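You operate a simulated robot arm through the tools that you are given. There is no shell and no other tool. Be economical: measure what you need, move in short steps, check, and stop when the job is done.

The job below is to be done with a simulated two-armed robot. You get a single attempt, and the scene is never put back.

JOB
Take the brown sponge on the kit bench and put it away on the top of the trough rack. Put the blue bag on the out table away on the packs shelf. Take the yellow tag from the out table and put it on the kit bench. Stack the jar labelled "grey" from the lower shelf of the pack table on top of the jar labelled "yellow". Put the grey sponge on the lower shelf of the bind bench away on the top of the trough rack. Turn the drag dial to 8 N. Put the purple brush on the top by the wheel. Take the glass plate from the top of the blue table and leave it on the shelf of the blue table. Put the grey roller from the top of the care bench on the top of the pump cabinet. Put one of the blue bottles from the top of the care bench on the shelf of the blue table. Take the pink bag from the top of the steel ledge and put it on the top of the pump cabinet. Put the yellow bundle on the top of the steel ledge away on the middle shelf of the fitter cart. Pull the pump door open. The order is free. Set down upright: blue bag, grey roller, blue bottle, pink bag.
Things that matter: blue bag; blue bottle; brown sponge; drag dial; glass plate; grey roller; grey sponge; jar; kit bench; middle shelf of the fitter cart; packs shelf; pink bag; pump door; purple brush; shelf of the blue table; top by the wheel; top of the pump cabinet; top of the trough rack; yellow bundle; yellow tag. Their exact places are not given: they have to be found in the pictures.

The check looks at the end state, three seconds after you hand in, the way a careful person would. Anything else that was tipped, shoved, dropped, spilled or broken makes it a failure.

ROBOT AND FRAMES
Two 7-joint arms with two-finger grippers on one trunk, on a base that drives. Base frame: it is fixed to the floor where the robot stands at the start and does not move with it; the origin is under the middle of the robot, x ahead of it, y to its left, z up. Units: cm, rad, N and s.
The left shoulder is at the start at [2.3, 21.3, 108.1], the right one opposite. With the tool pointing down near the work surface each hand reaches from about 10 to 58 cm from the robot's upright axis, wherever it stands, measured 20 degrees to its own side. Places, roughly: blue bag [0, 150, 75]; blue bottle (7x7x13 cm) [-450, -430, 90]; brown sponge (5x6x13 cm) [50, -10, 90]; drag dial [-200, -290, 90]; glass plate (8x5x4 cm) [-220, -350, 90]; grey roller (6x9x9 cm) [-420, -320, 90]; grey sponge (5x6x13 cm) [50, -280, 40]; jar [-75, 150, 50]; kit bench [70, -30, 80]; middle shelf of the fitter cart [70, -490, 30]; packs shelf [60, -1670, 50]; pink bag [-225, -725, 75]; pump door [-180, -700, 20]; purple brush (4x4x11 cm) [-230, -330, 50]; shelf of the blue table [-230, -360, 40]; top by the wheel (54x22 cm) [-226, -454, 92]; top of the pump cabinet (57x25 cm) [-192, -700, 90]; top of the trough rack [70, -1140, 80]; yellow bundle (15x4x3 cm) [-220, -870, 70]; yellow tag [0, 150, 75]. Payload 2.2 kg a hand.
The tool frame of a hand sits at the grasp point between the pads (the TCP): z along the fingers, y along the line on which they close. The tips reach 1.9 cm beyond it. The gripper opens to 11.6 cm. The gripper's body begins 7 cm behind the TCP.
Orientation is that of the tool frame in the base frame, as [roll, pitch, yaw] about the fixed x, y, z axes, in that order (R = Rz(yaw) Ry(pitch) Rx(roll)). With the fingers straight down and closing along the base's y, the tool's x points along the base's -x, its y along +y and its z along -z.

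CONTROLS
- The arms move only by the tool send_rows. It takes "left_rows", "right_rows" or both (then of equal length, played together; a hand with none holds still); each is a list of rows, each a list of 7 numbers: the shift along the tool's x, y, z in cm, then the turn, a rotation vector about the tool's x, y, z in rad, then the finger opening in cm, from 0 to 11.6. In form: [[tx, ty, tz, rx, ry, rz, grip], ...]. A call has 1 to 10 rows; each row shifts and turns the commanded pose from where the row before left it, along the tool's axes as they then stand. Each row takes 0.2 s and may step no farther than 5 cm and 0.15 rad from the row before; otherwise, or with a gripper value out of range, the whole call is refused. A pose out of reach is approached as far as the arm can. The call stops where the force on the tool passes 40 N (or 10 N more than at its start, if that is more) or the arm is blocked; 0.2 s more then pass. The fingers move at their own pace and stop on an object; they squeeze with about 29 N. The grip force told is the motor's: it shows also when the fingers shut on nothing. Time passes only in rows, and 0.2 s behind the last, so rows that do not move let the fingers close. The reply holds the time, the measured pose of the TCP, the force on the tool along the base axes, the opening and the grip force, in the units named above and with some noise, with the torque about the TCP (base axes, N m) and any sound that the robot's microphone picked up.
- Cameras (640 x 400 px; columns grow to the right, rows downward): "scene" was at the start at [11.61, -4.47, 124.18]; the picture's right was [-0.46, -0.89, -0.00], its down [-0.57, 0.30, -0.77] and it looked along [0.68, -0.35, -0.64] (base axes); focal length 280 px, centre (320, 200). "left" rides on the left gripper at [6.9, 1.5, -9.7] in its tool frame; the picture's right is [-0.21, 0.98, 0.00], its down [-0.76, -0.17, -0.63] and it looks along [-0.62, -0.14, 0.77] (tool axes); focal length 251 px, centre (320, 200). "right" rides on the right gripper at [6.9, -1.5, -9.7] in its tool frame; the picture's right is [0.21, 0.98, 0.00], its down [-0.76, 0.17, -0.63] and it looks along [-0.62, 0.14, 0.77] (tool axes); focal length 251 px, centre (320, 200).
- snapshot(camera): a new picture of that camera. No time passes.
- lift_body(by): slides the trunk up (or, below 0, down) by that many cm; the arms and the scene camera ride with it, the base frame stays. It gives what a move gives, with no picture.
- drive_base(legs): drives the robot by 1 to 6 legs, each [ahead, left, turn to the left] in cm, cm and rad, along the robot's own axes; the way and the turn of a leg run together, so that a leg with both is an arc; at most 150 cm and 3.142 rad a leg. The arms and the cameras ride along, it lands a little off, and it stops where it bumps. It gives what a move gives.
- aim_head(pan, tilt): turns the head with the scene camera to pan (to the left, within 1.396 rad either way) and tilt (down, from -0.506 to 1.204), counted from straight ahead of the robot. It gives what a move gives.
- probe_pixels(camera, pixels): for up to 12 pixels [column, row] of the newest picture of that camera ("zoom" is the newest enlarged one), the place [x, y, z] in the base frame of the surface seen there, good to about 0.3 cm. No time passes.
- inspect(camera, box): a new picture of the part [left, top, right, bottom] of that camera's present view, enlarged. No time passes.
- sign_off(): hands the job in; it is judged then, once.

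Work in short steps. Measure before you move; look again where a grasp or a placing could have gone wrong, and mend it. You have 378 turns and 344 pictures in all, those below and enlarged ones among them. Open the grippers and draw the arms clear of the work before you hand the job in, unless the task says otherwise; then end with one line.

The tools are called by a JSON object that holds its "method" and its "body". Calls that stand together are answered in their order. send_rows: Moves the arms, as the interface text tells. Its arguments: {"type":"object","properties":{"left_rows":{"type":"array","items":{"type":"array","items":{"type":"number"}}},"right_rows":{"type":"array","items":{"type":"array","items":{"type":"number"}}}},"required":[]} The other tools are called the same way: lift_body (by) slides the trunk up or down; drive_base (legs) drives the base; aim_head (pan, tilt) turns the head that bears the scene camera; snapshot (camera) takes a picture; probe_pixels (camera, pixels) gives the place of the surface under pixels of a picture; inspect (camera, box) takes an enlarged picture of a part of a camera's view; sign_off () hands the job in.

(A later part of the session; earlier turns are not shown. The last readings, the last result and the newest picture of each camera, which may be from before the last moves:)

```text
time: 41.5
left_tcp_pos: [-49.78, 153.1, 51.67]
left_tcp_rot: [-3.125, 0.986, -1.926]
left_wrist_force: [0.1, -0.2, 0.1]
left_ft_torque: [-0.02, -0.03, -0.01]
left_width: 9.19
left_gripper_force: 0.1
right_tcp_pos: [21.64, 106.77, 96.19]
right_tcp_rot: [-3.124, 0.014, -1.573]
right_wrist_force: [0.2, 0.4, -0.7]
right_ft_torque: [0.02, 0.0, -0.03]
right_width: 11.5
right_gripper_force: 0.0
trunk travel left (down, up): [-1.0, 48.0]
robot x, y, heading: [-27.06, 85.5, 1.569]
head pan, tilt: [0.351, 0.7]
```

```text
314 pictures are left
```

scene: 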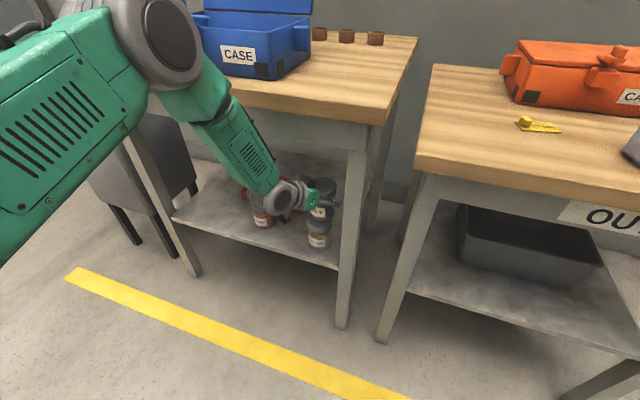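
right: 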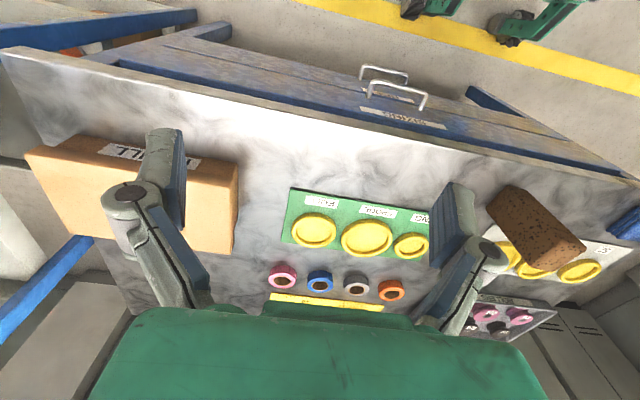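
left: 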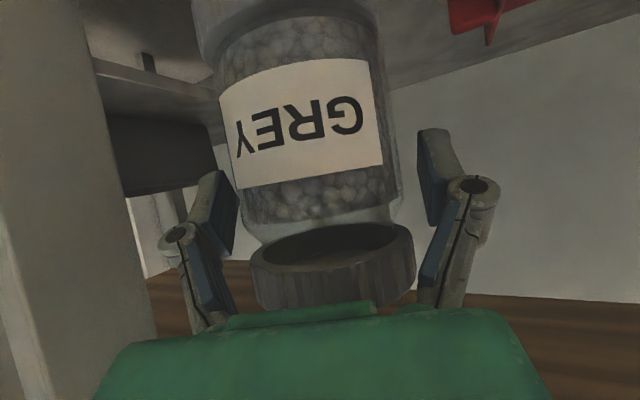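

The pads are clear on both sides. I draw back along the tool axis, then back the base out and check the stack.

{"method": "send_rows", "body": {"left_rows": [[0, 0, -2, 0, 0, 0, 9.2], [0, 0, -3, 0, 0, 0, 9.2], [0, 0, -3, 0, 0, 0, 9.2], [0, 0, -3, 0, 0, 0, 9.2]]}}

{"method": "drive_base", "body": {"legs": [[-20, 0, 0]]}}

{"method": "inspect", "body": {"camera": "scene", "box": [200, 80, 520, 280]}}

```text
time: 42.5
left_tcp_pos: [-53.17, 144.93, 58.09]
left_tcp_rot: [-3.125, 0.987, -1.926]
left_wrist_force: [0.1, 0.6, -0.1]
left_ft_torque: [-0.01, 0.0, -0.02]
left_width: 9.19
left_gripper_force: 0.1
right_tcp_pos: [21.66, 106.68, 96.22]
right_tcp_rot: [-3.124, 0.015, -1.573]
right_wrist_force: [-1.2, -0.4, 0.0]
right_ft_torque: [-0.02, 0.01, 0.02]
right_width: 11.48
right_gripper_force: 0.0
trunk travel left (down, up): [-1.0, 48.0]
robot x, y, heading: [-26.63, 85.44, 1.562]
head pan, tilt: [0.351, 0.7]
```

```text
time: 44.1
left_tcp_pos: [-53.61, 124.87, 58.05]
left_tcp_rot: [-3.125, 0.988, -1.92]
left_wrist_force: [0.1, -0.8, 0.0]
left_ft_torque: [-0.02, 0.02, 0.0]
left_width: 9.18
left_gripper_force: 0.0
right_tcp_pos: [21.48, 87.1, 96.21]
right_tcp_rot: [-3.125, 0.016, -1.569]
right_wrist_force: [0.1, -0.4, 0.1]
right_ft_torque: [0.03, -0.01, 0.04]
right_width: 11.47
right_gripper_force: 0.0
trunk travel left (down, up): [-1.0, 48.0]
robot x, y, heading: [-26.64, 65.86, 1.571]
head pan, tilt: [0.351, 0.7]
```

```text
2.00 times, centred on (360, 180) of scene
```

zoom: 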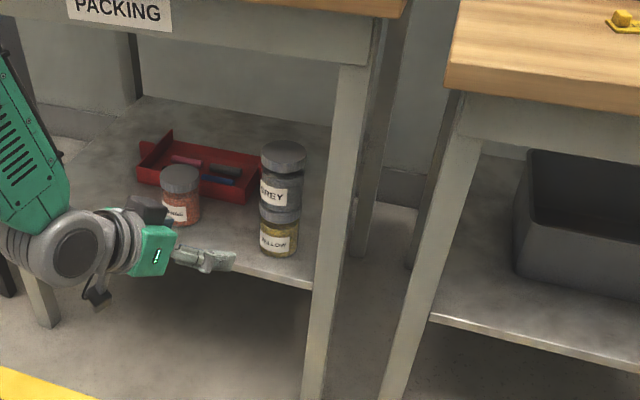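

The stack stands well. I raise the trunk, turn the left hand to point down again, and move toward the out table.

{"method": "lift_body", "body": {"by": 24}}

{"method": "send_rows", "body": {"left_rows": [[0, 0, -3, -0.097, 0, -0.065, 11], [0, 0, -3, -0.097, 0, -0.065, 11], [0, 0, -3, -0.097, 0, -0.065, 11], [0, 0, -1, 0, 0.14, 0, 11], [0, 0, -1, 0, 0.14, 0, 11], [0, 0, -1, 0, 0.14, 0, 11], [0, 0, -1, 0, 0.14, 0, 11], [0, 0, -1, 0, 0.14, 0, 11], [0, 0, -1, 0, 0.14, 0, 11], [0, 0, -1, 0, 0.145, 0, 11]]}}

{"method": "drive_base", "body": {"legs": [[28, -34, 0]]}}

{"method": "aim_head", "body": {"pan": 0.0, "tilt": 0.7}}

{"method": "snapshot", "body": {"camera": "scene"}}

```text
time: 46.6
left_tcp_pos: [-53.63, 124.73, 82.04]
left_tcp_rot: [-3.126, 0.988, -1.921]
left_wrist_force: [0.3, 0.1, -0.3]
left_ft_torque: [-0.02, 0.01, -0.03]
left_width: 9.22
left_gripper_force: 0.0
right_tcp_pos: [21.5, 86.86, 120.31]
right_tcp_rot: [-3.123, 0.016, -1.567]
right_wrist_force: [-0.3, -0.1, -0.1]
right_ft_torque: [0.01, 0.01, 0.02]
right_width: 11.53
right_gripper_force: 0.1
trunk travel left (down, up): [-25.0, 24.0]
robot x, y, heading: [-27.01, 65.44, 1.572]
head pan, tilt: [0.351, 0.7]
```

```text
time: 48.8
left_tcp_pos: [-55.5, 114.11, 92.75]
left_tcp_rot: [-3.131, -0.005, -1.58]
left_wrist_force: [0.5, 0.7, 0.9]
left_ft_torque: [-0.01, 0.01, -0.01]
left_width: 10.99
left_gripper_force: 0.0
right_tcp_pos: [21.52, 87.11, 120.2]
right_tcp_rot: [-3.127, 0.015, -1.568]
right_wrist_force: [-0.3, 0.4, 0.8]
right_ft_torque: [-0.04, 0.01, 0.03]
right_width: 11.48
right_gripper_force: 0.1
trunk travel left (down, up): [-25.0, 24.0]
robot x, y, heading: [-26.73, 65.25, 1.576]
head pan, tilt: [0.351, 0.7]
```

```text
time: 51.5
left_tcp_pos: [-20.4, 142.56, 92.51]
left_tcp_rot: [-3.126, -0.003, -1.594]
left_wrist_force: [-1.1, -0.1, 0.8]
left_ft_torque: [0.0, -0.03, -0.02]
left_width: 10.98
left_gripper_force: 0.1
right_tcp_pos: [56.07, 114.82, 120.43]
right_tcp_rot: [-3.127, 0.018, -1.579]
right_wrist_force: [-0.5, 0.2, 0.4]
right_ft_torque: [0.02, -0.02, 0.02]
right_width: 11.48
right_gripper_force: 0.0
trunk travel left (down, up): [-25.0, 24.0]
robot x, y, heading: [7.78, 93.87, 1.559]
head pan, tilt: [0.351, 0.7]
```

```text
time: 52.4
left_tcp_pos: [-20.51, 142.46, 92.72]
left_tcp_rot: [-3.129, 0.003, -1.593]
left_wrist_force: [-0.4, -0.3, 0.1]
left_ft_torque: [-0.01, -0.02, 0.0]
left_width: 11.0
left_gripper_force: 0.1
right_tcp_pos: [56.27, 114.52, 120.23]
right_tcp_rot: [-3.135, 0.02, -1.581]
right_wrist_force: [0.1, 0.7, 0.3]
right_ft_torque: [-0.02, 0.02, -0.02]
right_width: 11.5
right_gripper_force: 0.0
trunk travel left (down, up): [-25.0, 24.0]
robot x, y, heading: [7.83, 94.15, 1.56]
head pan, tilt: [0.0, 0.7]
```

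```text
312 pictures are left
```

scene: 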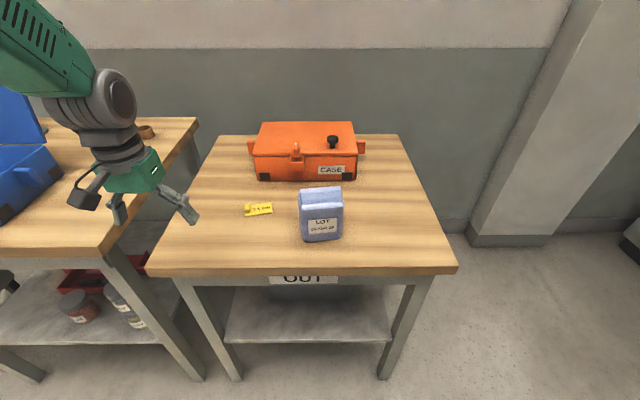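

The tag is at (258,209) and the bag at (320,213). I zoom and measure both.

{"method": "inspect", "body": {"camera": "scene", "box": [220, 160, 380, 260]}}

{"method": "probe_pixels", "body": {"camera": "zoom", "pixels": [[100, 185], [112, 205], [206, 190], [150, 198], [112, 188], [320, 125], [480, 120], [325, 310], [480, 305], [400, 110], [400, 180], [490, 150]]}}

```text
4.00 times, centred on (300, 210) of scene
```

zoom: 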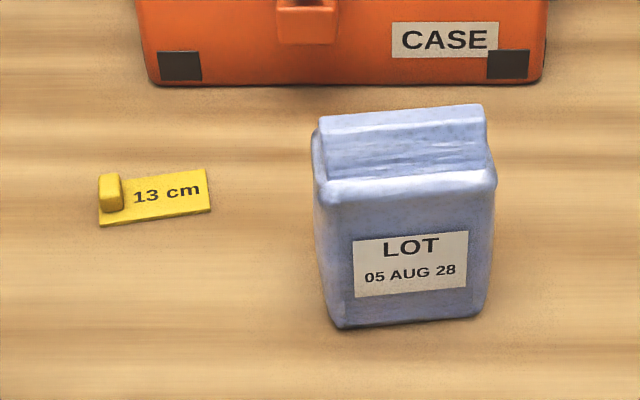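

```text
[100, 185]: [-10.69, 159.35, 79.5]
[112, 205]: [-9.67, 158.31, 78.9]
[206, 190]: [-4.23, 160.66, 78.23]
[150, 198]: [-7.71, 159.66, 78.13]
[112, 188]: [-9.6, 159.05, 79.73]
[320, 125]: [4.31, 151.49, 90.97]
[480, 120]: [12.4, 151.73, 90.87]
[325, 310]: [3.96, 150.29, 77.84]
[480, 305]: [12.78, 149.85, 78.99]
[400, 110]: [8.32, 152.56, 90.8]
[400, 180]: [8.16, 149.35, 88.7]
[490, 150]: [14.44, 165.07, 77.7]
```

Tag knob is at ≈(-9.6,159), top z 79.8, plate top 78.2; bag ≈(8.3,151.5), x width ~9, top 91. I drive 12 cm ahead and bring the left hand over the knob.

{"method": "drive_base", "body": {"legs": [[12, 0, 0.01]]}}

```text
time: 53.6
left_tcp_pos: [-20.98, 153.71, 92.66]
left_tcp_rot: [-3.126, 0.002, -1.581]
left_wrist_force: [-0.4, 0.0, -1.2]
left_ft_torque: [0.0, -0.02, 0.02]
left_width: 11.0
left_gripper_force: 0.2
right_tcp_pos: [56.0, 126.84, 120.36]
right_tcp_rot: [-3.127, 0.022, -1.566]
right_wrist_force: [-1.3, 0.4, -0.5]
right_ft_torque: [-0.03, 0.03, -0.01]
right_width: 11.51
right_gripper_force: 0.0
trunk travel left (down, up): [-25.0, 24.0]
robot x, y, heading: [7.87, 105.76, 1.575]
head pan, tilt: [0.0, 0.7]
```

Moving the left hand over the knob, narrowing the fingers to 5 cm.

{"method": "send_rows", "body": {"left_rows": [[-1.3, -2.85, 1.65, 0, 0, 0, 5], [-1.3, -2.85, 1.65, 0, 0, 0, 5], [-1.3, -2.85, 1.65, 0, 0, 0, 5], [-1.3, -2.85, 1.65, 0, 0, 0, 5], [0, 0, 0, 0, 0, -0.15, 5]]}}

{"method": "snapshot", "body": {"camera": "left"}}

{"method": "inspect", "body": {"camera": "scene", "box": [220, 180, 340, 280]}}

```text
time: 54.8
left_tcp_pos: [-9.09, 158.81, 86.37]
left_tcp_rot: [-3.129, 0.001, -1.43]
left_wrist_force: [-0.1, 0.7, 0.6]
left_ft_torque: [0.02, 0.03, -0.02]
left_width: 5.0
left_gripper_force: 0.1
right_tcp_pos: [56.42, 126.52, 120.12]
right_tcp_rot: [-3.134, 0.019, -1.569]
right_wrist_force: [0.4, -0.2, 0.7]
right_ft_torque: [0.04, -0.03, -0.01]
right_width: 11.49
right_gripper_force: 0.0
trunk travel left (down, up): [-25.0, 24.0]
robot x, y, heading: [7.99, 105.72, 1.579]
head pan, tilt: [0.0, 0.7]
```

```text
310 pictures are left
```

left: 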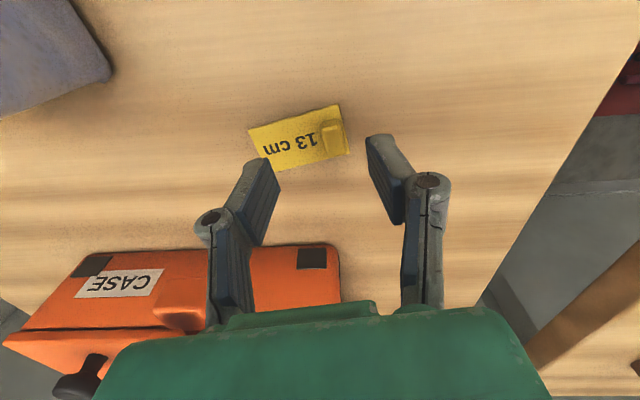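

```text
4.00 times, centred on (280, 230) of scene
```

zoom: 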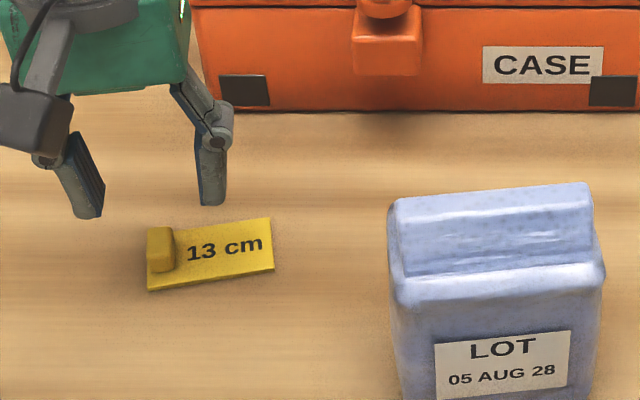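

I probe the knob with the left camera for a closer value.

{"method": "probe_pixels", "body": {"camera": "left", "pixels": [[330, 128], [335, 145], [326, 140], [341, 135], [270, 140], [350, 155]]}}

{"method": "probe_pixels", "body": {"camera": "zoom", "pixels": [[160, 232], [160, 262], [150, 250], [172, 250], [160, 285], [268, 225], [268, 268], [148, 288]]}}

```text
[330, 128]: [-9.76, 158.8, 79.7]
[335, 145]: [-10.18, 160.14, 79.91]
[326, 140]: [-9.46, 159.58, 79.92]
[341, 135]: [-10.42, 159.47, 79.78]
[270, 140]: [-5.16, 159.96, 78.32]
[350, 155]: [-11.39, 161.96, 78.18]
```

```text
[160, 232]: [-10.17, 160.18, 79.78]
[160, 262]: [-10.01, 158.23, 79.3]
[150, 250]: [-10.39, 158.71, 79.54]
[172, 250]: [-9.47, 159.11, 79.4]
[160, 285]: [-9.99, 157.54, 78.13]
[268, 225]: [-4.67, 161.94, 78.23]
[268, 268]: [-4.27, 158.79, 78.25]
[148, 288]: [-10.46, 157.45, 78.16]
```

Knob centre ≈(-9.95,159.3). I correct by under a centimetre, descend to TCP z 80.4 and close.

{"method": "send_rows", "body": {"left_rows": [[-0.61, 0.77, 0, 0, 0, 0, 4], [0, 0, 2, 0, 0, 0, 4], [0, 0, 2, 0, 0, 0, 4], [0, 0, 1.9, 0, 0, 0, 4], [0, 0, 0, 0, 0, 0, 0.5], [0, 0, 0, 0, 0, 0, 0.5], [0, 0, 0, 0, 0, 0, 0.5]]}}

{"method": "send_rows", "body": {"left_rows": [[0, 0, -2, 0, 0, 0, 0.5], [0, 0, -4, 0, 0, 0, 0.5]]}}

{"method": "snapshot", "body": {"camera": "left"}}

```text
time: 56.4
left_tcp_pos: [-10.18, 159.47, 80.63]
left_tcp_rot: [-3.13, -0.001, -1.431]
left_wrist_force: [-0.3, 0.9, 0.1]
left_ft_torque: [-0.01, 0.02, -0.02]
left_width: 1.4
left_gripper_force: 29.1
right_tcp_pos: [56.28, 126.62, 120.26]
right_tcp_rot: [-3.134, 0.017, -1.569]
right_wrist_force: [-0.7, 0.5, -0.6]
right_ft_torque: [-0.01, 0.02, 0.01]
right_width: 11.48
right_gripper_force: 0.0
trunk travel left (down, up): [-25.0, 24.0]
robot x, y, heading: [8.13, 105.65, 1.577]
head pan, tilt: [0.0, 0.7]
```

```text
time: 57.0
left_tcp_pos: [-10.2, 158.97, 86.84]
left_tcp_rot: [-3.13, 0.002, -1.43]
left_wrist_force: [0.6, 0.2, -0.5]
left_ft_torque: [0.0, 0.01, 0.0]
left_width: 1.34
left_gripper_force: 28.6
right_tcp_pos: [56.25, 126.51, 120.29]
right_tcp_rot: [-3.133, 0.019, -1.568]
right_wrist_force: [-0.5, -0.3, -0.8]
right_ft_torque: [0.02, -0.02, 0.01]
right_width: 11.53
right_gripper_force: 0.1
trunk travel left (down, up): [-25.0, 24.0]
robot x, y, heading: [8.17, 105.34, 1.579]
head pan, tilt: [0.0, 0.7]
```

```text
308 pictures are left
```

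left: 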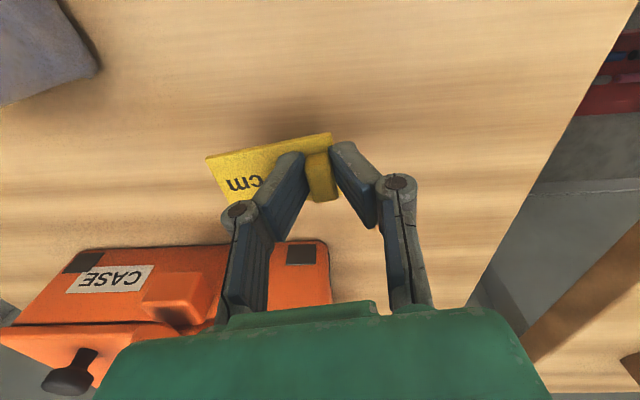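

The tag is held. I raise and draw back the left hand, shift the base left 18 cm, and tilt the right hand for grasping the bag from the front.

{"method": "send_rows", "body": {"left_rows": [[0.5, 0, -4, 0, 0, 0, 0.5], [2, 0, -4, 0, 0, 0, 0.5], [3, 0, -4, 0, 0, 0, 0.5], [4, 0, -3, 0, 0, 0, 0.5], [4, 0, -2, 0, 0, 0, 0.5], [4, 0, 0, 0, 0, 0, 0.5], [3, 0, 0, 0, 0, 0, 0.5]], "right_rows": [[0, 0, 0, 0, -0.15, 0, 11.5], [0, 0, 0, 0, -0.15, 0, 11.5], [0, 0, 0, 0, -0.15, 0, 11.5], [0, 0, 0, 0, -0.15, 0, 11.5], [0, 0, 0, 0, -0.15, 0, 11.5], [0, 0, 0, 0, -0.15, 0, 11.5], [0, 0, 0, 0, -0.15, 0, 11.5]]}}

{"method": "drive_base", "body": {"legs": [[-6, 18, 0]]}}

```text
time: 58.6
left_tcp_pos: [-7.25, 138.79, 103.32]
left_tcp_rot: [-3.129, 0.001, -1.432]
left_wrist_force: [0.0, 0.0, -0.2]
left_ft_torque: [-0.01, 0.0, -0.02]
left_width: 1.36
left_gripper_force: 29.2
right_tcp_pos: [58.02, 126.99, 120.25]
right_tcp_rot: [-3.114, 1.075, -1.545]
right_wrist_force: [-0.3, -0.6, -0.4]
right_ft_torque: [-0.03, 0.08, -0.05]
right_width: 11.5
right_gripper_force: 0.1
right hand out of reach, approached as far as the arm can: row 1, 2
trunk travel left (down, up): [-25.0, 24.0]
robot x, y, heading: [7.88, 105.38, 1.572]
head pan, tilt: [0.0, 0.7]
```

```text
time: 60.1
left_tcp_pos: [-25.89, 132.77, 103.21]
left_tcp_rot: [-3.13, 0.0, -1.426]
left_wrist_force: [0.4, 0.4, -0.2]
left_ft_torque: [-0.03, -0.03, -0.02]
left_width: 1.36
left_gripper_force: 29.4
right_tcp_pos: [39.43, 121.21, 120.09]
right_tcp_rot: [-3.113, 1.071, -1.539]
right_wrist_force: [0.2, 0.4, -0.1]
right_ft_torque: [0.01, 0.0, -0.01]
right_width: 11.5
right_gripper_force: 0.0
trunk travel left (down, up): [-25.0, 24.0]
robot x, y, heading: [-10.62, 99.56, 1.581]
head pan, tilt: [0.0, 0.7]
```

Bringing the right hand in front of the bag.

{"method": "send_rows", "body": {"right_rows": [[2.14, 3.06, 2.96, 0, 0, 0, 11.6], [2.14, 3.06, 2.96, 0, 0, 0, 11.6], [2.14, 3.06, 2.96, 0, 0, 0, 11.6], [2.14, 3.06, 2.96, 0, 0, 0, 11.6], [2.14, 3.06, 2.96, 0, 0, 0, 11.6], [2.14, 3.06, 2.96, 0, 0, 0, 11.6], [2.14, 3.06, 2.96, 0, 0, 0, 11.6], [2.14, 3.06, 2.96, 0, 0, 0, 11.6], [2.14, 3.06, 2.96, 0, 0, 0, 11.6], [2.14, 3.06, 2.96, 0, 0, 0, 11.6]]}}

{"method": "snapshot", "body": {"camera": "right"}}

{"method": "snapshot", "body": {"camera": "scene"}}

```text
time: 62.3
left_tcp_pos: [-25.99, 132.84, 103.19]
left_tcp_rot: [-3.125, -0.001, -1.427]
left_wrist_force: [-0.4, 0.6, -1.2]
left_ft_torque: [-0.01, 0.0, -0.05]
left_width: 1.38
left_gripper_force: 28.9
right_tcp_pos: [26.73, 147.04, 100.85]
right_tcp_rot: [3.106, 1.077, -1.62]
right_wrist_force: [-1.0, 0.8, -0.9]
right_ft_torque: [0.02, -0.05, 0.02]
right_width: 11.58
right_gripper_force: 0.2
right hand out of reach, approached as far as the arm can: row 1, 2, 3, 4, 5, 6, 7, 8, 9
trunk travel left (down, up): [-25.0, 24.0]
robot x, y, heading: [-10.47, 99.81, 1.578]
head pan, tilt: [0.0, 0.7]
```

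```text
307 pictures are left
```

right: 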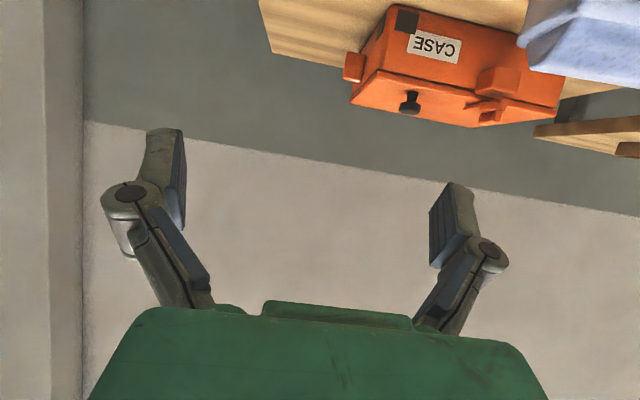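

```text
306 pictures are left
```

scene: 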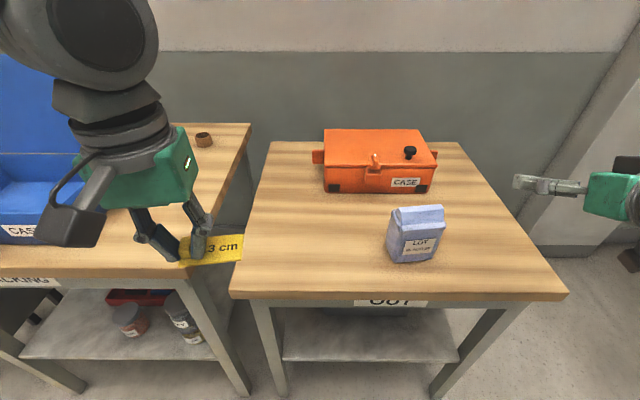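

The arm lagged because of a reach limit on the way; I send a still row to see where it settles.

{"method": "send_rows", "body": {"right_rows": [[0, 0, 0, 0, 0, 0, 11.6], [0, 0, 0, 0, 0, 0, 11.6], [0, 0, 0, 0, 0, 0, 11.6], [0, 0, 0, 0, 0, 0, 11.6]]}}

```text
time: 63.3
left_tcp_pos: [-25.76, 132.85, 103.27]
left_tcp_rot: [-3.129, 0.002, -1.425]
left_wrist_force: [0.2, 0.3, -0.8]
left_ft_torque: [0.01, 0.01, 0.0]
left_width: 1.36
left_gripper_force: 28.9
right_tcp_pos: [27.06, 146.93, 100.64]
right_tcp_rot: [3.081, 1.076, -1.647]
right_wrist_force: [0.1, -0.4, -0.4]
right_ft_torque: [0.04, 0.03, 0.01]
right_width: 11.61
right_gripper_force: 0.0
trunk travel left (down, up): [-25.0, 24.0]
robot x, y, heading: [-10.7, 99.4, 1.578]
head pan, tilt: [0.0, 0.7]
```

It holds at a limit; I pull the right hand back toward the robot to regain freedom.

{"method": "send_rows", "body": {"right_rows": [[2.55, 0.5, -2.65, 0, 0, 0, 11.6], [2.55, 0.5, -2.65, 0, 0, 0, 11.6], [2.55, 0.5, -2.65, 0, 0, 0, 11.6], [2.55, 0.5, -2.65, 0, 0, 0, 11.6]]}}

```text
time: 64.3
left_tcp_pos: [-26.0, 132.67, 103.26]
left_tcp_rot: [-3.128, 0.0, -1.428]
left_wrist_force: [0.8, 0.8, 0.1]
left_ft_torque: [-0.02, 0.0, 0.0]
left_width: 1.41
left_gripper_force: 29.2
right_tcp_pos: [28.41, 145.72, 95.62]
right_tcp_rot: [-3.108, 1.073, -1.534]
right_wrist_force: [0.1, 0.6, 0.9]
right_ft_torque: [-0.03, 0.02, 0.03]
right_width: 11.59
right_gripper_force: 0.0
right hand out of reach, approached as far as the arm can: row 1, 2, 3, 4
trunk travel left (down, up): [-25.0, 24.0]
robot x, y, heading: [-10.26, 99.4, 1.58]
head pan, tilt: [0.0, 0.7]
```

The wrist is too near the shoulder's height. I raise the trunk fully so the arm can hang down to the bag, then look.

{"method": "lift_body", "body": {"by": 23.5}}

{"method": "send_rows", "body": {"right_rows": [[0, 0, 0, 0, 0, 0, 11.6], [0, 0, 0, 0, 0, 0, 11.6]]}}

```text
time: 66.8
left_tcp_pos: [-26.28, 132.73, 126.72]
left_tcp_rot: [-3.125, 0.001, -1.425]
left_wrist_force: [0.6, 0.0, -0.2]
left_ft_torque: [-0.01, -0.03, -0.01]
left_width: 1.36
left_gripper_force: 28.8
right_tcp_pos: [27.92, 145.8, 119.18]
right_tcp_rot: [-3.105, 1.073, -1.532]
right_wrist_force: [-0.6, 0.0, 0.3]
right_ft_torque: [-0.01, 0.0, -0.01]
right_width: 11.62
right_gripper_force: 0.0
trunk travel left (down, up): [-48.5, 0.5]
robot x, y, heading: [-10.71, 99.86, 1.578]
head pan, tilt: [0.0, 0.7]
```

```text
time: 67.4
left_tcp_pos: [-26.44, 132.71, 126.57]
left_tcp_rot: [-3.124, -0.001, -1.428]
left_wrist_force: [-0.2, 0.9, -0.4]
left_ft_torque: [-0.02, 0.02, 0.02]
left_width: 1.38
left_gripper_force: 28.8
right_tcp_pos: [27.95, 145.66, 119.25]
right_tcp_rot: [-3.105, 1.073, -1.53]
right_wrist_force: [-0.6, 0.1, 0.2]
right_ft_torque: [0.01, 0.03, 0.0]
right_width: 11.6
right_gripper_force: 0.0
trunk travel left (down, up): [-48.5, 0.5]
robot x, y, heading: [-10.44, 99.65, 1.58]
head pan, tilt: [0.0, 0.7]
```

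Now lowering the right hand straight down 28 cm beside the bag.

{"method": "send_rows", "body": {"right_rows": [[4.2, 0, 2.3, 0, 0, 0, 11.6], [4.2, 0, 2.3, 0, 0, 0, 11.6], [4.2, 0, 2.3, 0, 0, 0, 11.6], [4.2, 0, 2.3, 0, 0, 0, 11.6], [4.2, 0, 2.3, 0, 0, 0, 11.6]]}}

{"method": "snapshot", "body": {"camera": "right"}}

{"method": "snapshot", "body": {"camera": "scene"}}

```text
time: 68.6
left_tcp_pos: [-26.51, 132.89, 126.74]
left_tcp_rot: [-3.125, -0.002, -1.426]
left_wrist_force: [0.0, 0.5, 0.1]
left_ft_torque: [-0.01, -0.02, 0.02]
left_width: 1.39
left_gripper_force: 29.1
right_tcp_pos: [29.75, 145.86, 95.58]
right_tcp_rot: [-3.116, 1.07, -1.534]
right_wrist_force: [-1.2, -0.1, 0.5]
right_ft_torque: [0.0, 0.03, -0.03]
right_width: 11.6
right_gripper_force: 0.0
right hand out of reach, approached as far as the arm can: row 4, 5
trunk travel left (down, up): [-48.5, 0.5]
robot x, y, heading: [-10.56, 99.54, 1.579]
head pan, tilt: [0.0, 0.7]
```

```text
305 pictures are left
```

right: 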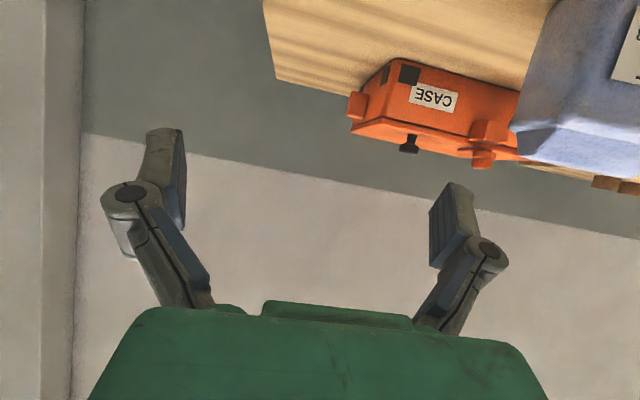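

```text
304 pictures are left
```

scene: 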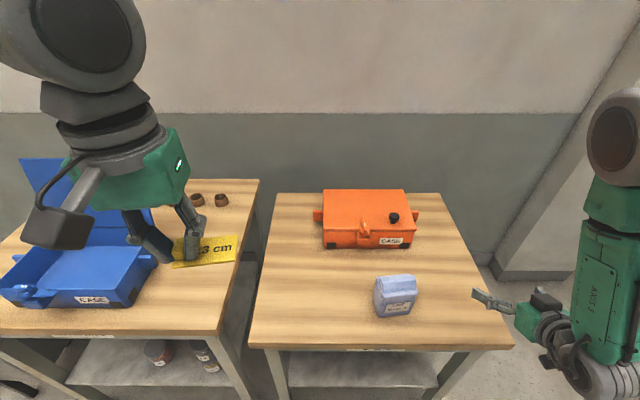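

The arm is near a wrist limit far to the right; I move the hand toward the middle and back a little.

{"method": "send_rows", "body": {"right_rows": [[0.9, 3.8, -1.65, 0, 0, 0, 11.6], [0.9, 3.8, -1.65, 0, 0, 0, 11.6], [0.9, 3.8, -1.65, 0, 0, 0, 11.6], [0.9, 3.8, -1.65, 0, 0, 0, 11.6]]}}

{"method": "snapshot", "body": {"camera": "scene"}}

```text
time: 69.6
left_tcp_pos: [-26.5, 132.68, 126.62]
left_tcp_rot: [-3.125, 0.0, -1.426]
left_wrist_force: [0.2, -0.6, -0.6]
left_ft_torque: [0.03, 0.0, 0.01]
left_width: 1.35
left_gripper_force: 29.2
right_tcp_pos: [28.02, 138.03, 98.91]
right_tcp_rot: [-3.132, 1.07, -1.541]
right_wrist_force: [0.4, -0.5, 0.3]
right_ft_torque: [0.03, 0.02, -0.01]
right_width: 11.59
right_gripper_force: 0.0
right hand out of reach, approached as far as the arm can: row 1, 2, 3, 4
trunk travel left (down, up): [-48.5, 0.5]
robot x, y, heading: [-10.7, 99.54, 1.58]
head pan, tilt: [0.0, 0.7]
```

```text
303 pictures are left
```

scene: 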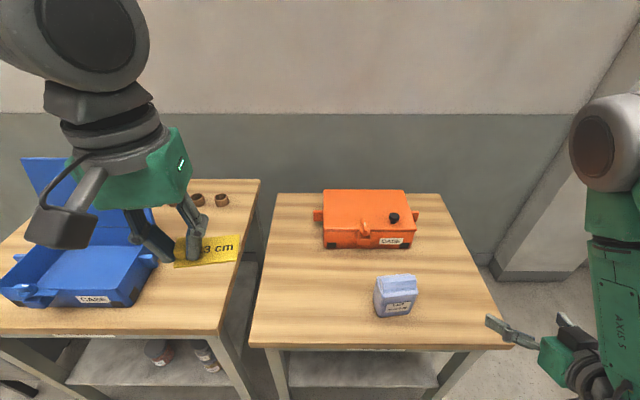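

The elbow is in an awkward posture. I undo the tilt (hand pointing down again), then go toward the middle as I did with the left arm before tilting.

{"method": "send_rows", "body": {"right_rows": [[0, 0, 0, 0, 0.15, 0, 11.6], [0, 0, 0, 0, 0.15, 0, 11.6], [0, 0, 0, 0, 0.15, 0, 11.6], [0, 0, 0, 0, 0.15, 0, 11.6], [0, 0, 0, 0, 0.15, 0, 11.6], [0, 0, 0, 0, 0.15, 0, 11.6], [0, 0, 0, 0, 0.15, 0, 11.6]]}}

{"method": "send_rows", "body": {"right_rows": [[0, 0, -2.5, 0, 0, 0, 11.6], [0, 2, -2.5, 0, 0, 0, 11.6], [0, 4, 0, 0, 0, 0, 11.6], [0, 4, 0, 0, 0, 0, 11.6], [0, 4, 0, 0, 0, 0, 11.6], [0, 4, 0, 0, 0, 0, 11.6]]}}

{"method": "snapshot", "body": {"camera": "scene"}}

```text
time: 71.2
left_tcp_pos: [-26.24, 132.8, 126.67]
left_tcp_rot: [-3.127, -0.002, -1.426]
left_wrist_force: [0.6, 0.0, -1.0]
left_ft_torque: [0.02, -0.03, -0.04]
left_width: 1.37
left_gripper_force: 29.4
right_tcp_pos: [28.05, 138.01, 99.05]
right_tcp_rot: [-3.122, 0.023, -1.562]
right_wrist_force: [-0.3, -0.5, -0.8]
right_ft_torque: [0.02, -0.01, -0.03]
right_width: 11.59
right_gripper_force: 0.1
trunk travel left (down, up): [-48.5, 0.5]
robot x, y, heading: [-10.91, 99.71, 1.58]
head pan, tilt: [0.0, 0.7]
```

```text
time: 72.6
left_tcp_pos: [-26.61, 132.7, 126.55]
left_tcp_rot: [-3.122, -0.001, -1.427]
left_wrist_force: [0.1, 0.7, -0.7]
left_ft_torque: [-0.02, -0.02, -0.02]
left_width: 1.37
left_gripper_force: 29.4
right_tcp_pos: [9.32, 137.41, 104.03]
right_tcp_rot: [-3.12, 0.026, -1.562]
right_wrist_force: [0.2, 0.0, 0.1]
right_ft_torque: [0.03, -0.02, -0.05]
right_width: 11.59
right_gripper_force: 0.1
trunk travel left (down, up): [-48.5, 0.5]
robot x, y, heading: [-10.81, 99.7, 1.577]
head pan, tilt: [0.0, 0.7]
```

```text
302 pictures are left
```

scene: 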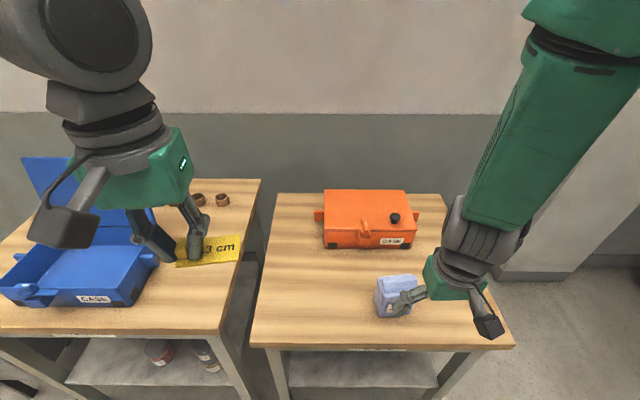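

With the tool down it reaches freely. I lower it in front of the bag and then tilt in place.

{"method": "send_rows", "body": {"right_rows": [[1, 0, 4, 0, 0, 0, 11.6], [1, 0, 4, 0, 0, 0, 11.6], [1, 0, 4, 0, 0, 0, 11.6], [0, 0, 0, 0, -0.15, 0, 11.6], [0, 0, 0, 0, -0.15, 0, 11.6], [0, 0, 0, 0, -0.15, 0, 11.6], [0, 0, 0, 0, -0.15, 0, 11.6], [0, 0, 0, 0, -0.15, 0, 11.6], [0, 0, 0, 0, -0.15, 0, 11.6]]}}

{"method": "snapshot", "body": {"camera": "right"}}

{"method": "snapshot", "body": {"camera": "scene"}}

```text
time: 74.6
left_tcp_pos: [-26.35, 132.68, 126.71]
left_tcp_rot: [-3.124, 0.001, -1.426]
left_wrist_force: [-0.3, 0.0, 0.3]
left_ft_torque: [-0.03, 0.0, 0.01]
left_width: 1.36
left_gripper_force: 28.9
right_tcp_pos: [9.82, 134.95, 91.66]
right_tcp_rot: [-3.112, 0.925, -1.539]
right_wrist_force: [-0.3, 0.6, -0.8]
right_ft_torque: [-0.03, -0.01, 0.01]
right_width: 11.62
right_gripper_force: 0.0
trunk travel left (down, up): [-48.5, 0.5]
robot x, y, heading: [-10.43, 99.92, 1.578]
head pan, tilt: [0.0, 0.7]
```

```text
301 pictures are left
```

right: 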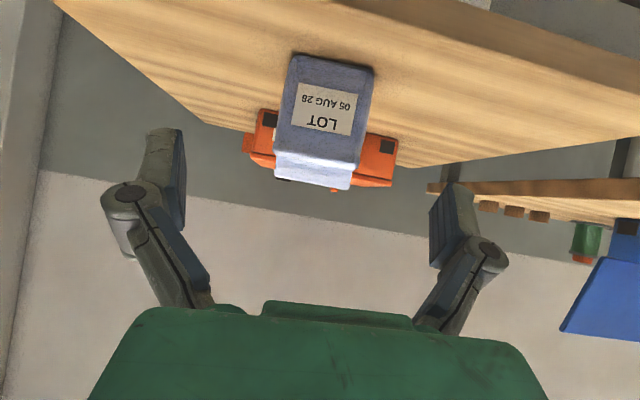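

```text
300 pictures are left
```

scene: 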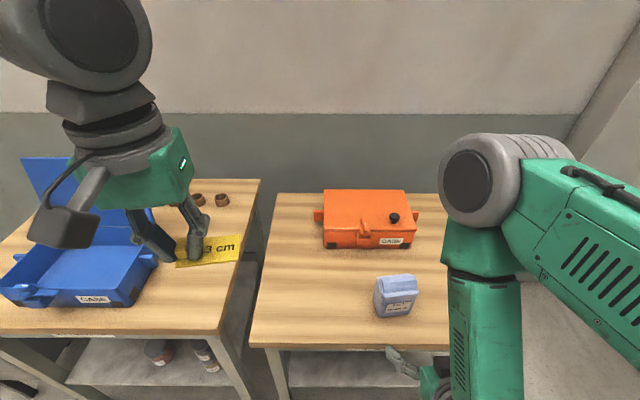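

The tilt works and the bag lies centrally ahead at (325,120). I measure its sides.

{"method": "probe_pixels", "body": {"camera": "right", "pixels": [[294, 70], [369, 80], [285, 110], [362, 130], [275, 160], [352, 172], [325, 160], [320, 65], [330, 185]]}}

{"method": "inspect", "body": {"camera": "scene", "box": [340, 250, 460, 330]}}

```text
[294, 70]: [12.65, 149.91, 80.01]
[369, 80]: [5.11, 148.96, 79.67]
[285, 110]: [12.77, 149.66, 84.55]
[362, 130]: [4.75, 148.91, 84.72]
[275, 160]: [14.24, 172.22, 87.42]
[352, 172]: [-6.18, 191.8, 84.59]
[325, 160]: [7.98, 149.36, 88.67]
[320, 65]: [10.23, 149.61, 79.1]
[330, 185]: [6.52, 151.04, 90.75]
```

```text
5.00 times, centred on (400, 290) of scene
```

zoom: 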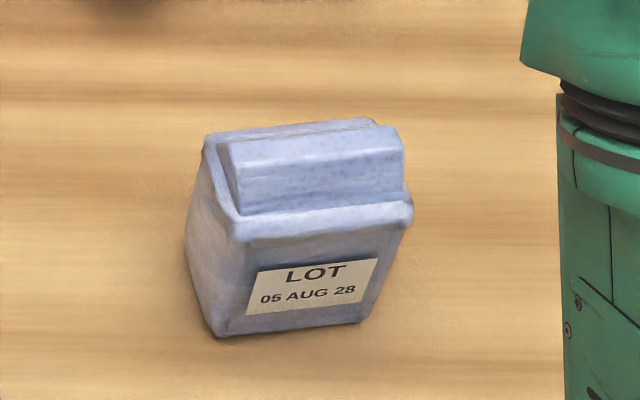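

Bag: 8.1 cm wide, turned +0.09 rad, centre ≈(8.5,152.3). I align the hand by 0.06 rad, move in 18 cm and check.

{"method": "send_rows", "body": {"right_rows": [[0, 0, 0, -0.048, 0, -0.036, 11.6], [-0.75, -0.05, 3.7, 0, 0, 0, 11.6], [-0.75, -0.05, 3.7, 0, 0, 0, 11.6], [-0.75, -0.05, 3.7, 0, 0, 0, 11.6], [-0.75, -0.05, 3.7, 0, 0, 0, 11.6]]}}

{"method": "snapshot", "body": {"camera": "right"}}

```text
time: 75.8
left_tcp_pos: [-26.39, 132.81, 126.57]
left_tcp_rot: [-3.124, 0.0, -1.426]
left_wrist_force: [-0.3, -0.1, -0.3]
left_ft_torque: [-0.02, 0.03, -0.01]
left_width: 1.39
left_gripper_force: 28.9
right_tcp_pos: [9.06, 148.62, 85.34]
right_tcp_rot: [-3.111, 0.921, -1.477]
right_wrist_force: [-0.5, 0.6, -0.7]
right_ft_torque: [0.03, 0.02, -0.01]
right_width: 11.6
right_gripper_force: 0.1
trunk travel left (down, up): [-48.5, 0.5]
robot x, y, heading: [-10.74, 99.31, 1.576]
head pan, tilt: [0.0, 0.7]
```

```text
298 pictures are left
```

right: 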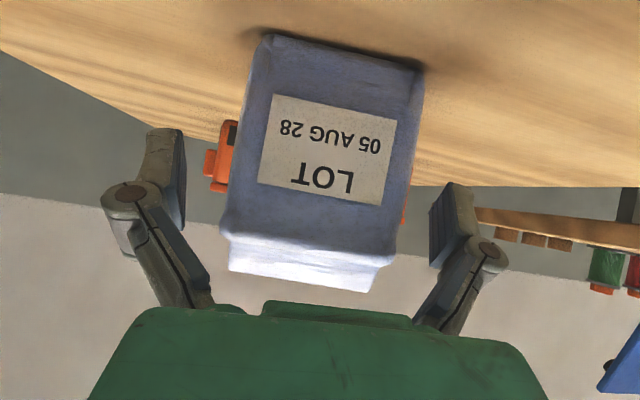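

Bag well between the pads. One more 3.7 cm in, then close.

{"method": "send_rows", "body": {"right_rows": [[-0.6, 0.2, 3.7, 0, 0, 0, 11.6], [0, 0, 0, 0, 0, 0, 7.5], [0, 0, 0, 0, 0, 0, 6.5], [0, 0, 0, 0, 0, 0, 6.5], [0, 0, 0, 0, 0, 0, 6.5]]}}

{"method": "send_rows", "body": {"right_rows": [[-1.6, 0, -1.2, 0, 0, 0, 6.5], [-1.6, 0, -1.2, 0, 0, 0, 6.5]]}}

{"method": "snapshot", "body": {"camera": "right"}}

{"method": "snapshot", "body": {"camera": "scene"}}

```text
time: 77.0
left_tcp_pos: [-26.47, 132.57, 126.62]
left_tcp_rot: [-3.124, -0.001, -1.425]
left_wrist_force: [1.0, -0.4, -0.9]
left_ft_torque: [0.01, 0.01, -0.01]
left_width: 1.38
left_gripper_force: 28.8
right_tcp_pos: [8.66, 151.94, 83.22]
right_tcp_rot: [-3.112, 0.922, -1.48]
right_wrist_force: [0.5, 0.7, 3.6]
right_ft_torque: [0.35, -0.19, 0.1]
right_width: 11.95
right_gripper_force: 29.1
trunk travel left (down, up): [-48.5, 0.5]
robot x, y, heading: [-10.52, 99.58, 1.577]
head pan, tilt: [0.0, 0.7]
```

```text
time: 77.6
left_tcp_pos: [-26.36, 132.6, 126.66]
left_tcp_rot: [-3.125, 0.002, -1.425]
left_wrist_force: [0.9, -0.2, 0.4]
left_ft_torque: [-0.01, 0.01, -0.02]
left_width: 1.36
left_gripper_force: 29.4
right_tcp_pos: [8.69, 151.94, 87.46]
right_tcp_rot: [-3.113, 0.922, -1.48]
right_wrist_force: [-0.5, -0.5, -3.3]
right_ft_torque: [-0.02, 0.01, -0.02]
right_width: 11.97
right_gripper_force: 29.5
trunk travel left (down, up): [-48.5, 0.5]
robot x, y, heading: [-10.73, 99.63, 1.575]
head pan, tilt: [0.0, 0.7]
```

```text
297 pictures are left
```

right: 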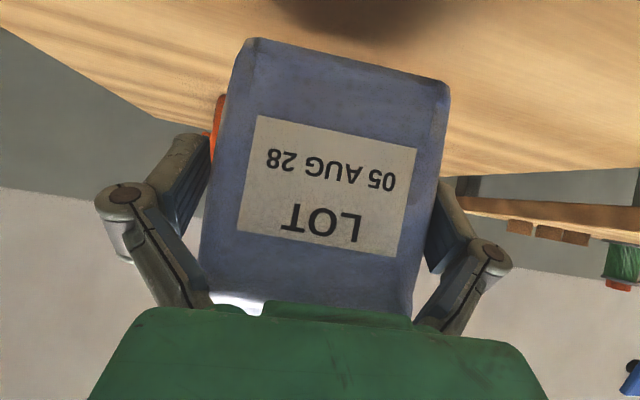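

```text
296 pictures are left
```

scene: 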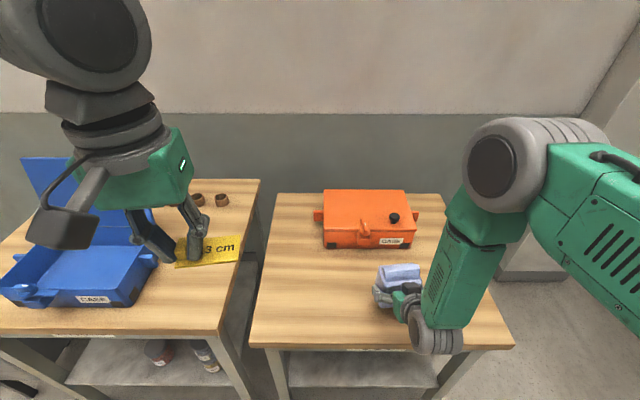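

The bag is lifted securely. I back away, turn to face the kit bench and drive to about y=-45 with distance kept.

{"method": "drive_base", "body": {"legs": [[-50, 0, 0], [0, 0, -1.577]]}}

{"method": "send_rows", "body": {"right_rows": [[-3.2, 0, -3.2, 0, 0, 0, 6.5], [-3.2, 0, -3.2, 0, 0, 0, 6.5], [-3.2, 0, -3.2, 0, 0, 0, 6.5]]}}

{"method": "drive_base", "body": {"legs": [[0, -95, 0]]}}

{"method": "aim_head", "body": {"pan": -0.1, "tilt": 0.75}}

{"method": "snapshot", "body": {"camera": "scene"}}

{"method": "snapshot", "body": {"camera": "right"}}

```text
time: 84.2
left_tcp_pos: [21.54, 66.84, 126.58]
left_tcp_rot: [-3.124, 0.0, -2.916]
left_wrist_force: [-0.2, -0.5, -0.8]
left_ft_torque: [0.01, -0.02, -0.02]
left_width: 1.38
left_gripper_force: 29.7
right_tcp_pos: [43.59, 33.4, 87.35]
right_tcp_rot: [-3.113, 0.922, -2.968]
right_wrist_force: [-0.5, -1.0, -4.5]
right_ft_torque: [-0.03, 0.07, 0.03]
right_width: 11.98
right_gripper_force: 28.6
trunk travel left (down, up): [-48.5, 0.5]
robot x, y, heading: [-10.19, 48.37, 0.089]
head pan, tilt: [0.0, 0.7]
```

```text
time: 85.0
left_tcp_pos: [21.19, 66.81, 126.77]
left_tcp_rot: [-3.125, 0.005, -2.914]
left_wrist_force: [-0.2, -1.0, -0.8]
left_ft_torque: [0.03, -0.04, -0.03]
left_width: 1.36
left_gripper_force: 28.7
right_tcp_pos: [41.08, 33.17, 100.95]
right_tcp_rot: [-3.112, 0.924, -2.967]
right_wrist_force: [-0.2, 0.2, -3.3]
right_ft_torque: [0.0, -0.03, -0.05]
right_width: 11.98
right_gripper_force: 29.0
trunk travel left (down, up): [-48.5, 0.5]
robot x, y, heading: [-10.19, 48.73, 0.091]
head pan, tilt: [0.0, 0.7]
```

```text
time: 90.0
left_tcp_pos: [30.06, -25.49, 126.72]
left_tcp_rot: [-3.115, 0.003, -2.894]
left_wrist_force: [0.1, 0.4, 0.7]
left_ft_torque: [-0.04, 0.01, 0.02]
left_width: 1.39
left_gripper_force: 28.9
right_tcp_pos: [50.64, -58.76, 100.97]
right_tcp_rot: [-3.1, 0.926, -2.938]
right_wrist_force: [-0.4, 0.6, -3.4]
right_ft_torque: [-0.05, 0.06, -0.02]
right_width: 11.96
right_gripper_force: 28.9
trunk travel left (down, up): [-48.5, 0.5]
robot x, y, heading: [-0.75, -45.94, 0.111]
head pan, tilt: [0.0, 0.7]
```

```text
time: 90.7
left_tcp_pos: [30.0, -26.98, 126.79]
left_tcp_rot: [-3.124, 0.005, -2.895]
left_wrist_force: [0.4, 0.8, -0.2]
left_ft_torque: [-0.05, 0.02, -0.01]
left_width: 1.4
left_gripper_force: 29.1
right_tcp_pos: [50.52, -60.0, 100.93]
right_tcp_rot: [-3.118, 0.926, -2.951]
right_wrist_force: [0.7, -1.0, -3.2]
right_ft_torque: [-0.01, 0.05, 0.04]
right_width: 11.97
right_gripper_force: 29.1
trunk travel left (down, up): [-48.5, 0.5]
robot x, y, heading: [-0.46, -45.57, 0.111]
head pan, tilt: [-0.099, 0.75]
```

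```text
295 pictures are left
```

scene: 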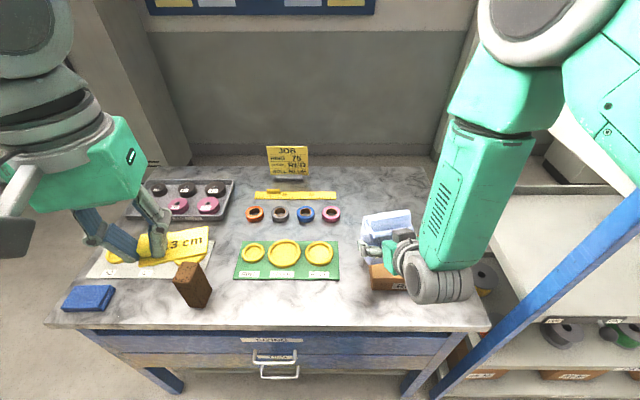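

```text
294 pictures are left
```

right: 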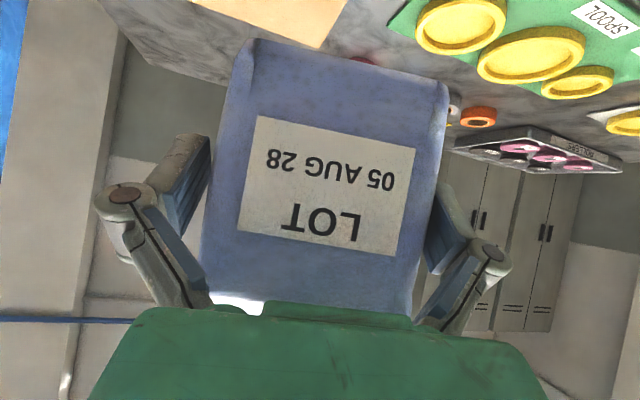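

I look for a free spot for the tag in front of the green board, around (280,300).

{"method": "probe_pixels", "body": {"camera": "scene", "pixels": [[250, 300], [290, 300], [330, 300], [290, 315], [285, 283], [192, 285], [190, 305], [180, 290], [209, 290], [215, 240], [370, 275]]}}

{"method": "inspect", "body": {"camera": "scene", "box": [150, 230, 360, 350]}}

```text
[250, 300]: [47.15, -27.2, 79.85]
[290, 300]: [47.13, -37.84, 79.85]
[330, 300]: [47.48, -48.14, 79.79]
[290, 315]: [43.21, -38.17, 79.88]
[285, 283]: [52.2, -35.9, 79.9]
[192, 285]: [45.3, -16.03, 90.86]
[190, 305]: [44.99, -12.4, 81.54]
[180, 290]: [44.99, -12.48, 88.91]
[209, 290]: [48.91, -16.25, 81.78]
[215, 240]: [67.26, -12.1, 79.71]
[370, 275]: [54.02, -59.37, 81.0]
```

```text
3.05 times, centred on (255, 290) of scene
```

zoom: 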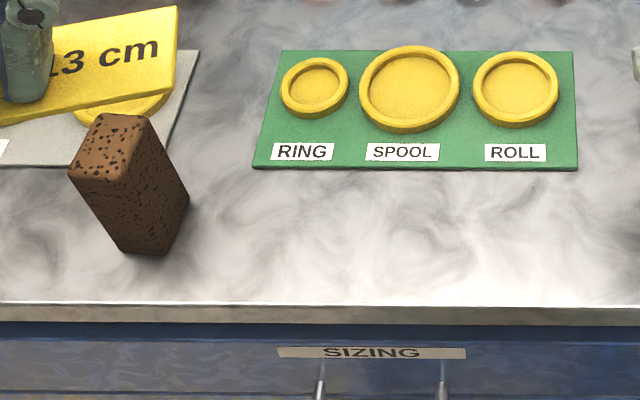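

Free bench at about (46.5,-35), z 79.85. I carry the tag over there, staying 7 cm above.

{"method": "send_rows", "body": {"left_rows": [[-1.43, -1.08, 3.65, 0, 0, 0, 0.5], [-1.43, -1.08, 3.65, 0, 0, 0, 0.5], [-1.43, -1.08, 3.65, 0, 0, 0, 0.5], [-1.43, -1.08, 3.65, 0, 0, 0, 0.5], [-1.43, -1.08, 3.65, 0, 0, 0, 0.5], [-1.43, -1.08, 3.65, 0, 0, 0, 0.5], [-1.43, -1.08, 3.65, 0, 0, 0, 0.5], [-1.43, -1.08, 3.65, 0, 0, 0, 0.5], [-1.43, -1.08, 3.65, 0, 0, 0, 0.5], [-1.43, -1.08, 3.65, 0, 0, 0, 0.5]]}}

{"method": "snapshot", "body": {"camera": "scene"}}

{"method": "snapshot", "body": {"camera": "left"}}

```text
time: 92.8
left_tcp_pos: [47.0, -33.54, 90.74]
left_tcp_rot: [-3.119, 0.004, -2.894]
left_wrist_force: [0.6, 0.1, -1.0]
left_ft_torque: [-0.04, 0.0, -0.01]
left_width: 1.36
left_gripper_force: 29.0
right_tcp_pos: [50.54, -59.06, 100.96]
right_tcp_rot: [-3.102, 0.926, -2.941]
right_wrist_force: [-0.9, -0.3, -3.8]
right_ft_torque: [-0.02, 0.04, -0.02]
right_width: 11.97
right_gripper_force: 28.5
trunk travel left (down, up): [-48.5, 0.5]
robot x, y, heading: [-0.93, -45.51, 0.102]
head pan, tilt: [-0.099, 0.75]
```

```text
292 pictures are left
```

scene: 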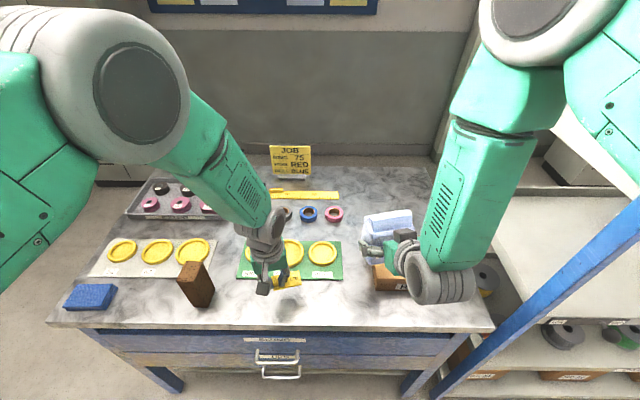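

```text
291 pictures are left
```

left: 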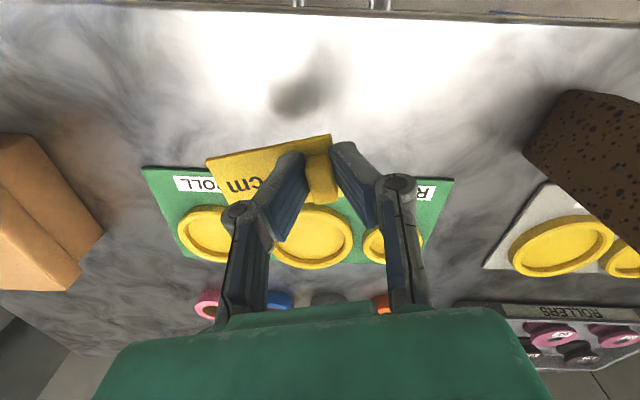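

I shift the tag 1.9 cm toward the front edge (clear of the board), lower it to the bench.

{"method": "send_rows", "body": {"left_rows": [[1.9, 0, 0, 0, 0, 0, 0.5], [0, 0, 2.5, 0, 0, 0, 0.5], [0, 0, 2.5, 0, 0, 0, 0.5], [0, 0, 1.5, 0, 0, 0, 0.5], [0, 0, 0.6, 0, 0, 0, 0.5], [0, 0, 0.4, 0, 0, 0, 0.5]]}}

{"method": "inspect", "body": {"camera": "scene", "box": [220, 250, 340, 325]}}

```text
time: 94.2
left_tcp_pos: [44.95, -35.0, 83.16]
left_tcp_rot: [-3.126, 0.005, -2.895]
left_wrist_force: [0.1, -0.2, -0.3]
left_ft_torque: [0.02, 0.02, 0.0]
left_width: 1.37
left_gripper_force: 29.2
right_tcp_pos: [50.56, -59.9, 101.0]
right_tcp_rot: [-3.116, 0.927, -2.951]
right_wrist_force: [0.1, -1.3, -4.5]
right_ft_torque: [0.0, 0.02, -0.02]
right_width: 11.97
right_gripper_force: 29.8
trunk travel left (down, up): [-48.5, 0.5]
robot x, y, heading: [-1.03, -45.44, 0.109]
head pan, tilt: [-0.099, 0.75]
```

```text
5.33 times, centred on (280, 288) of scene
```

zoom: 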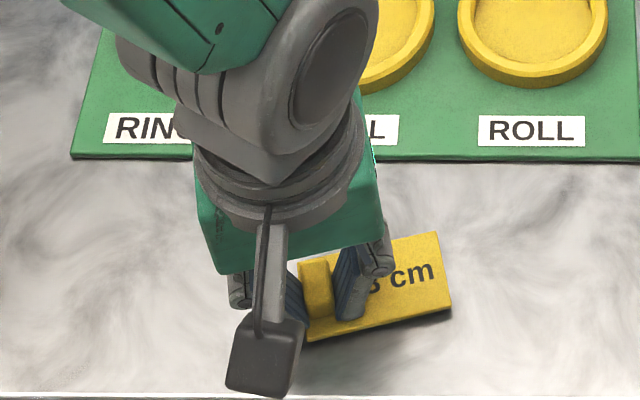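

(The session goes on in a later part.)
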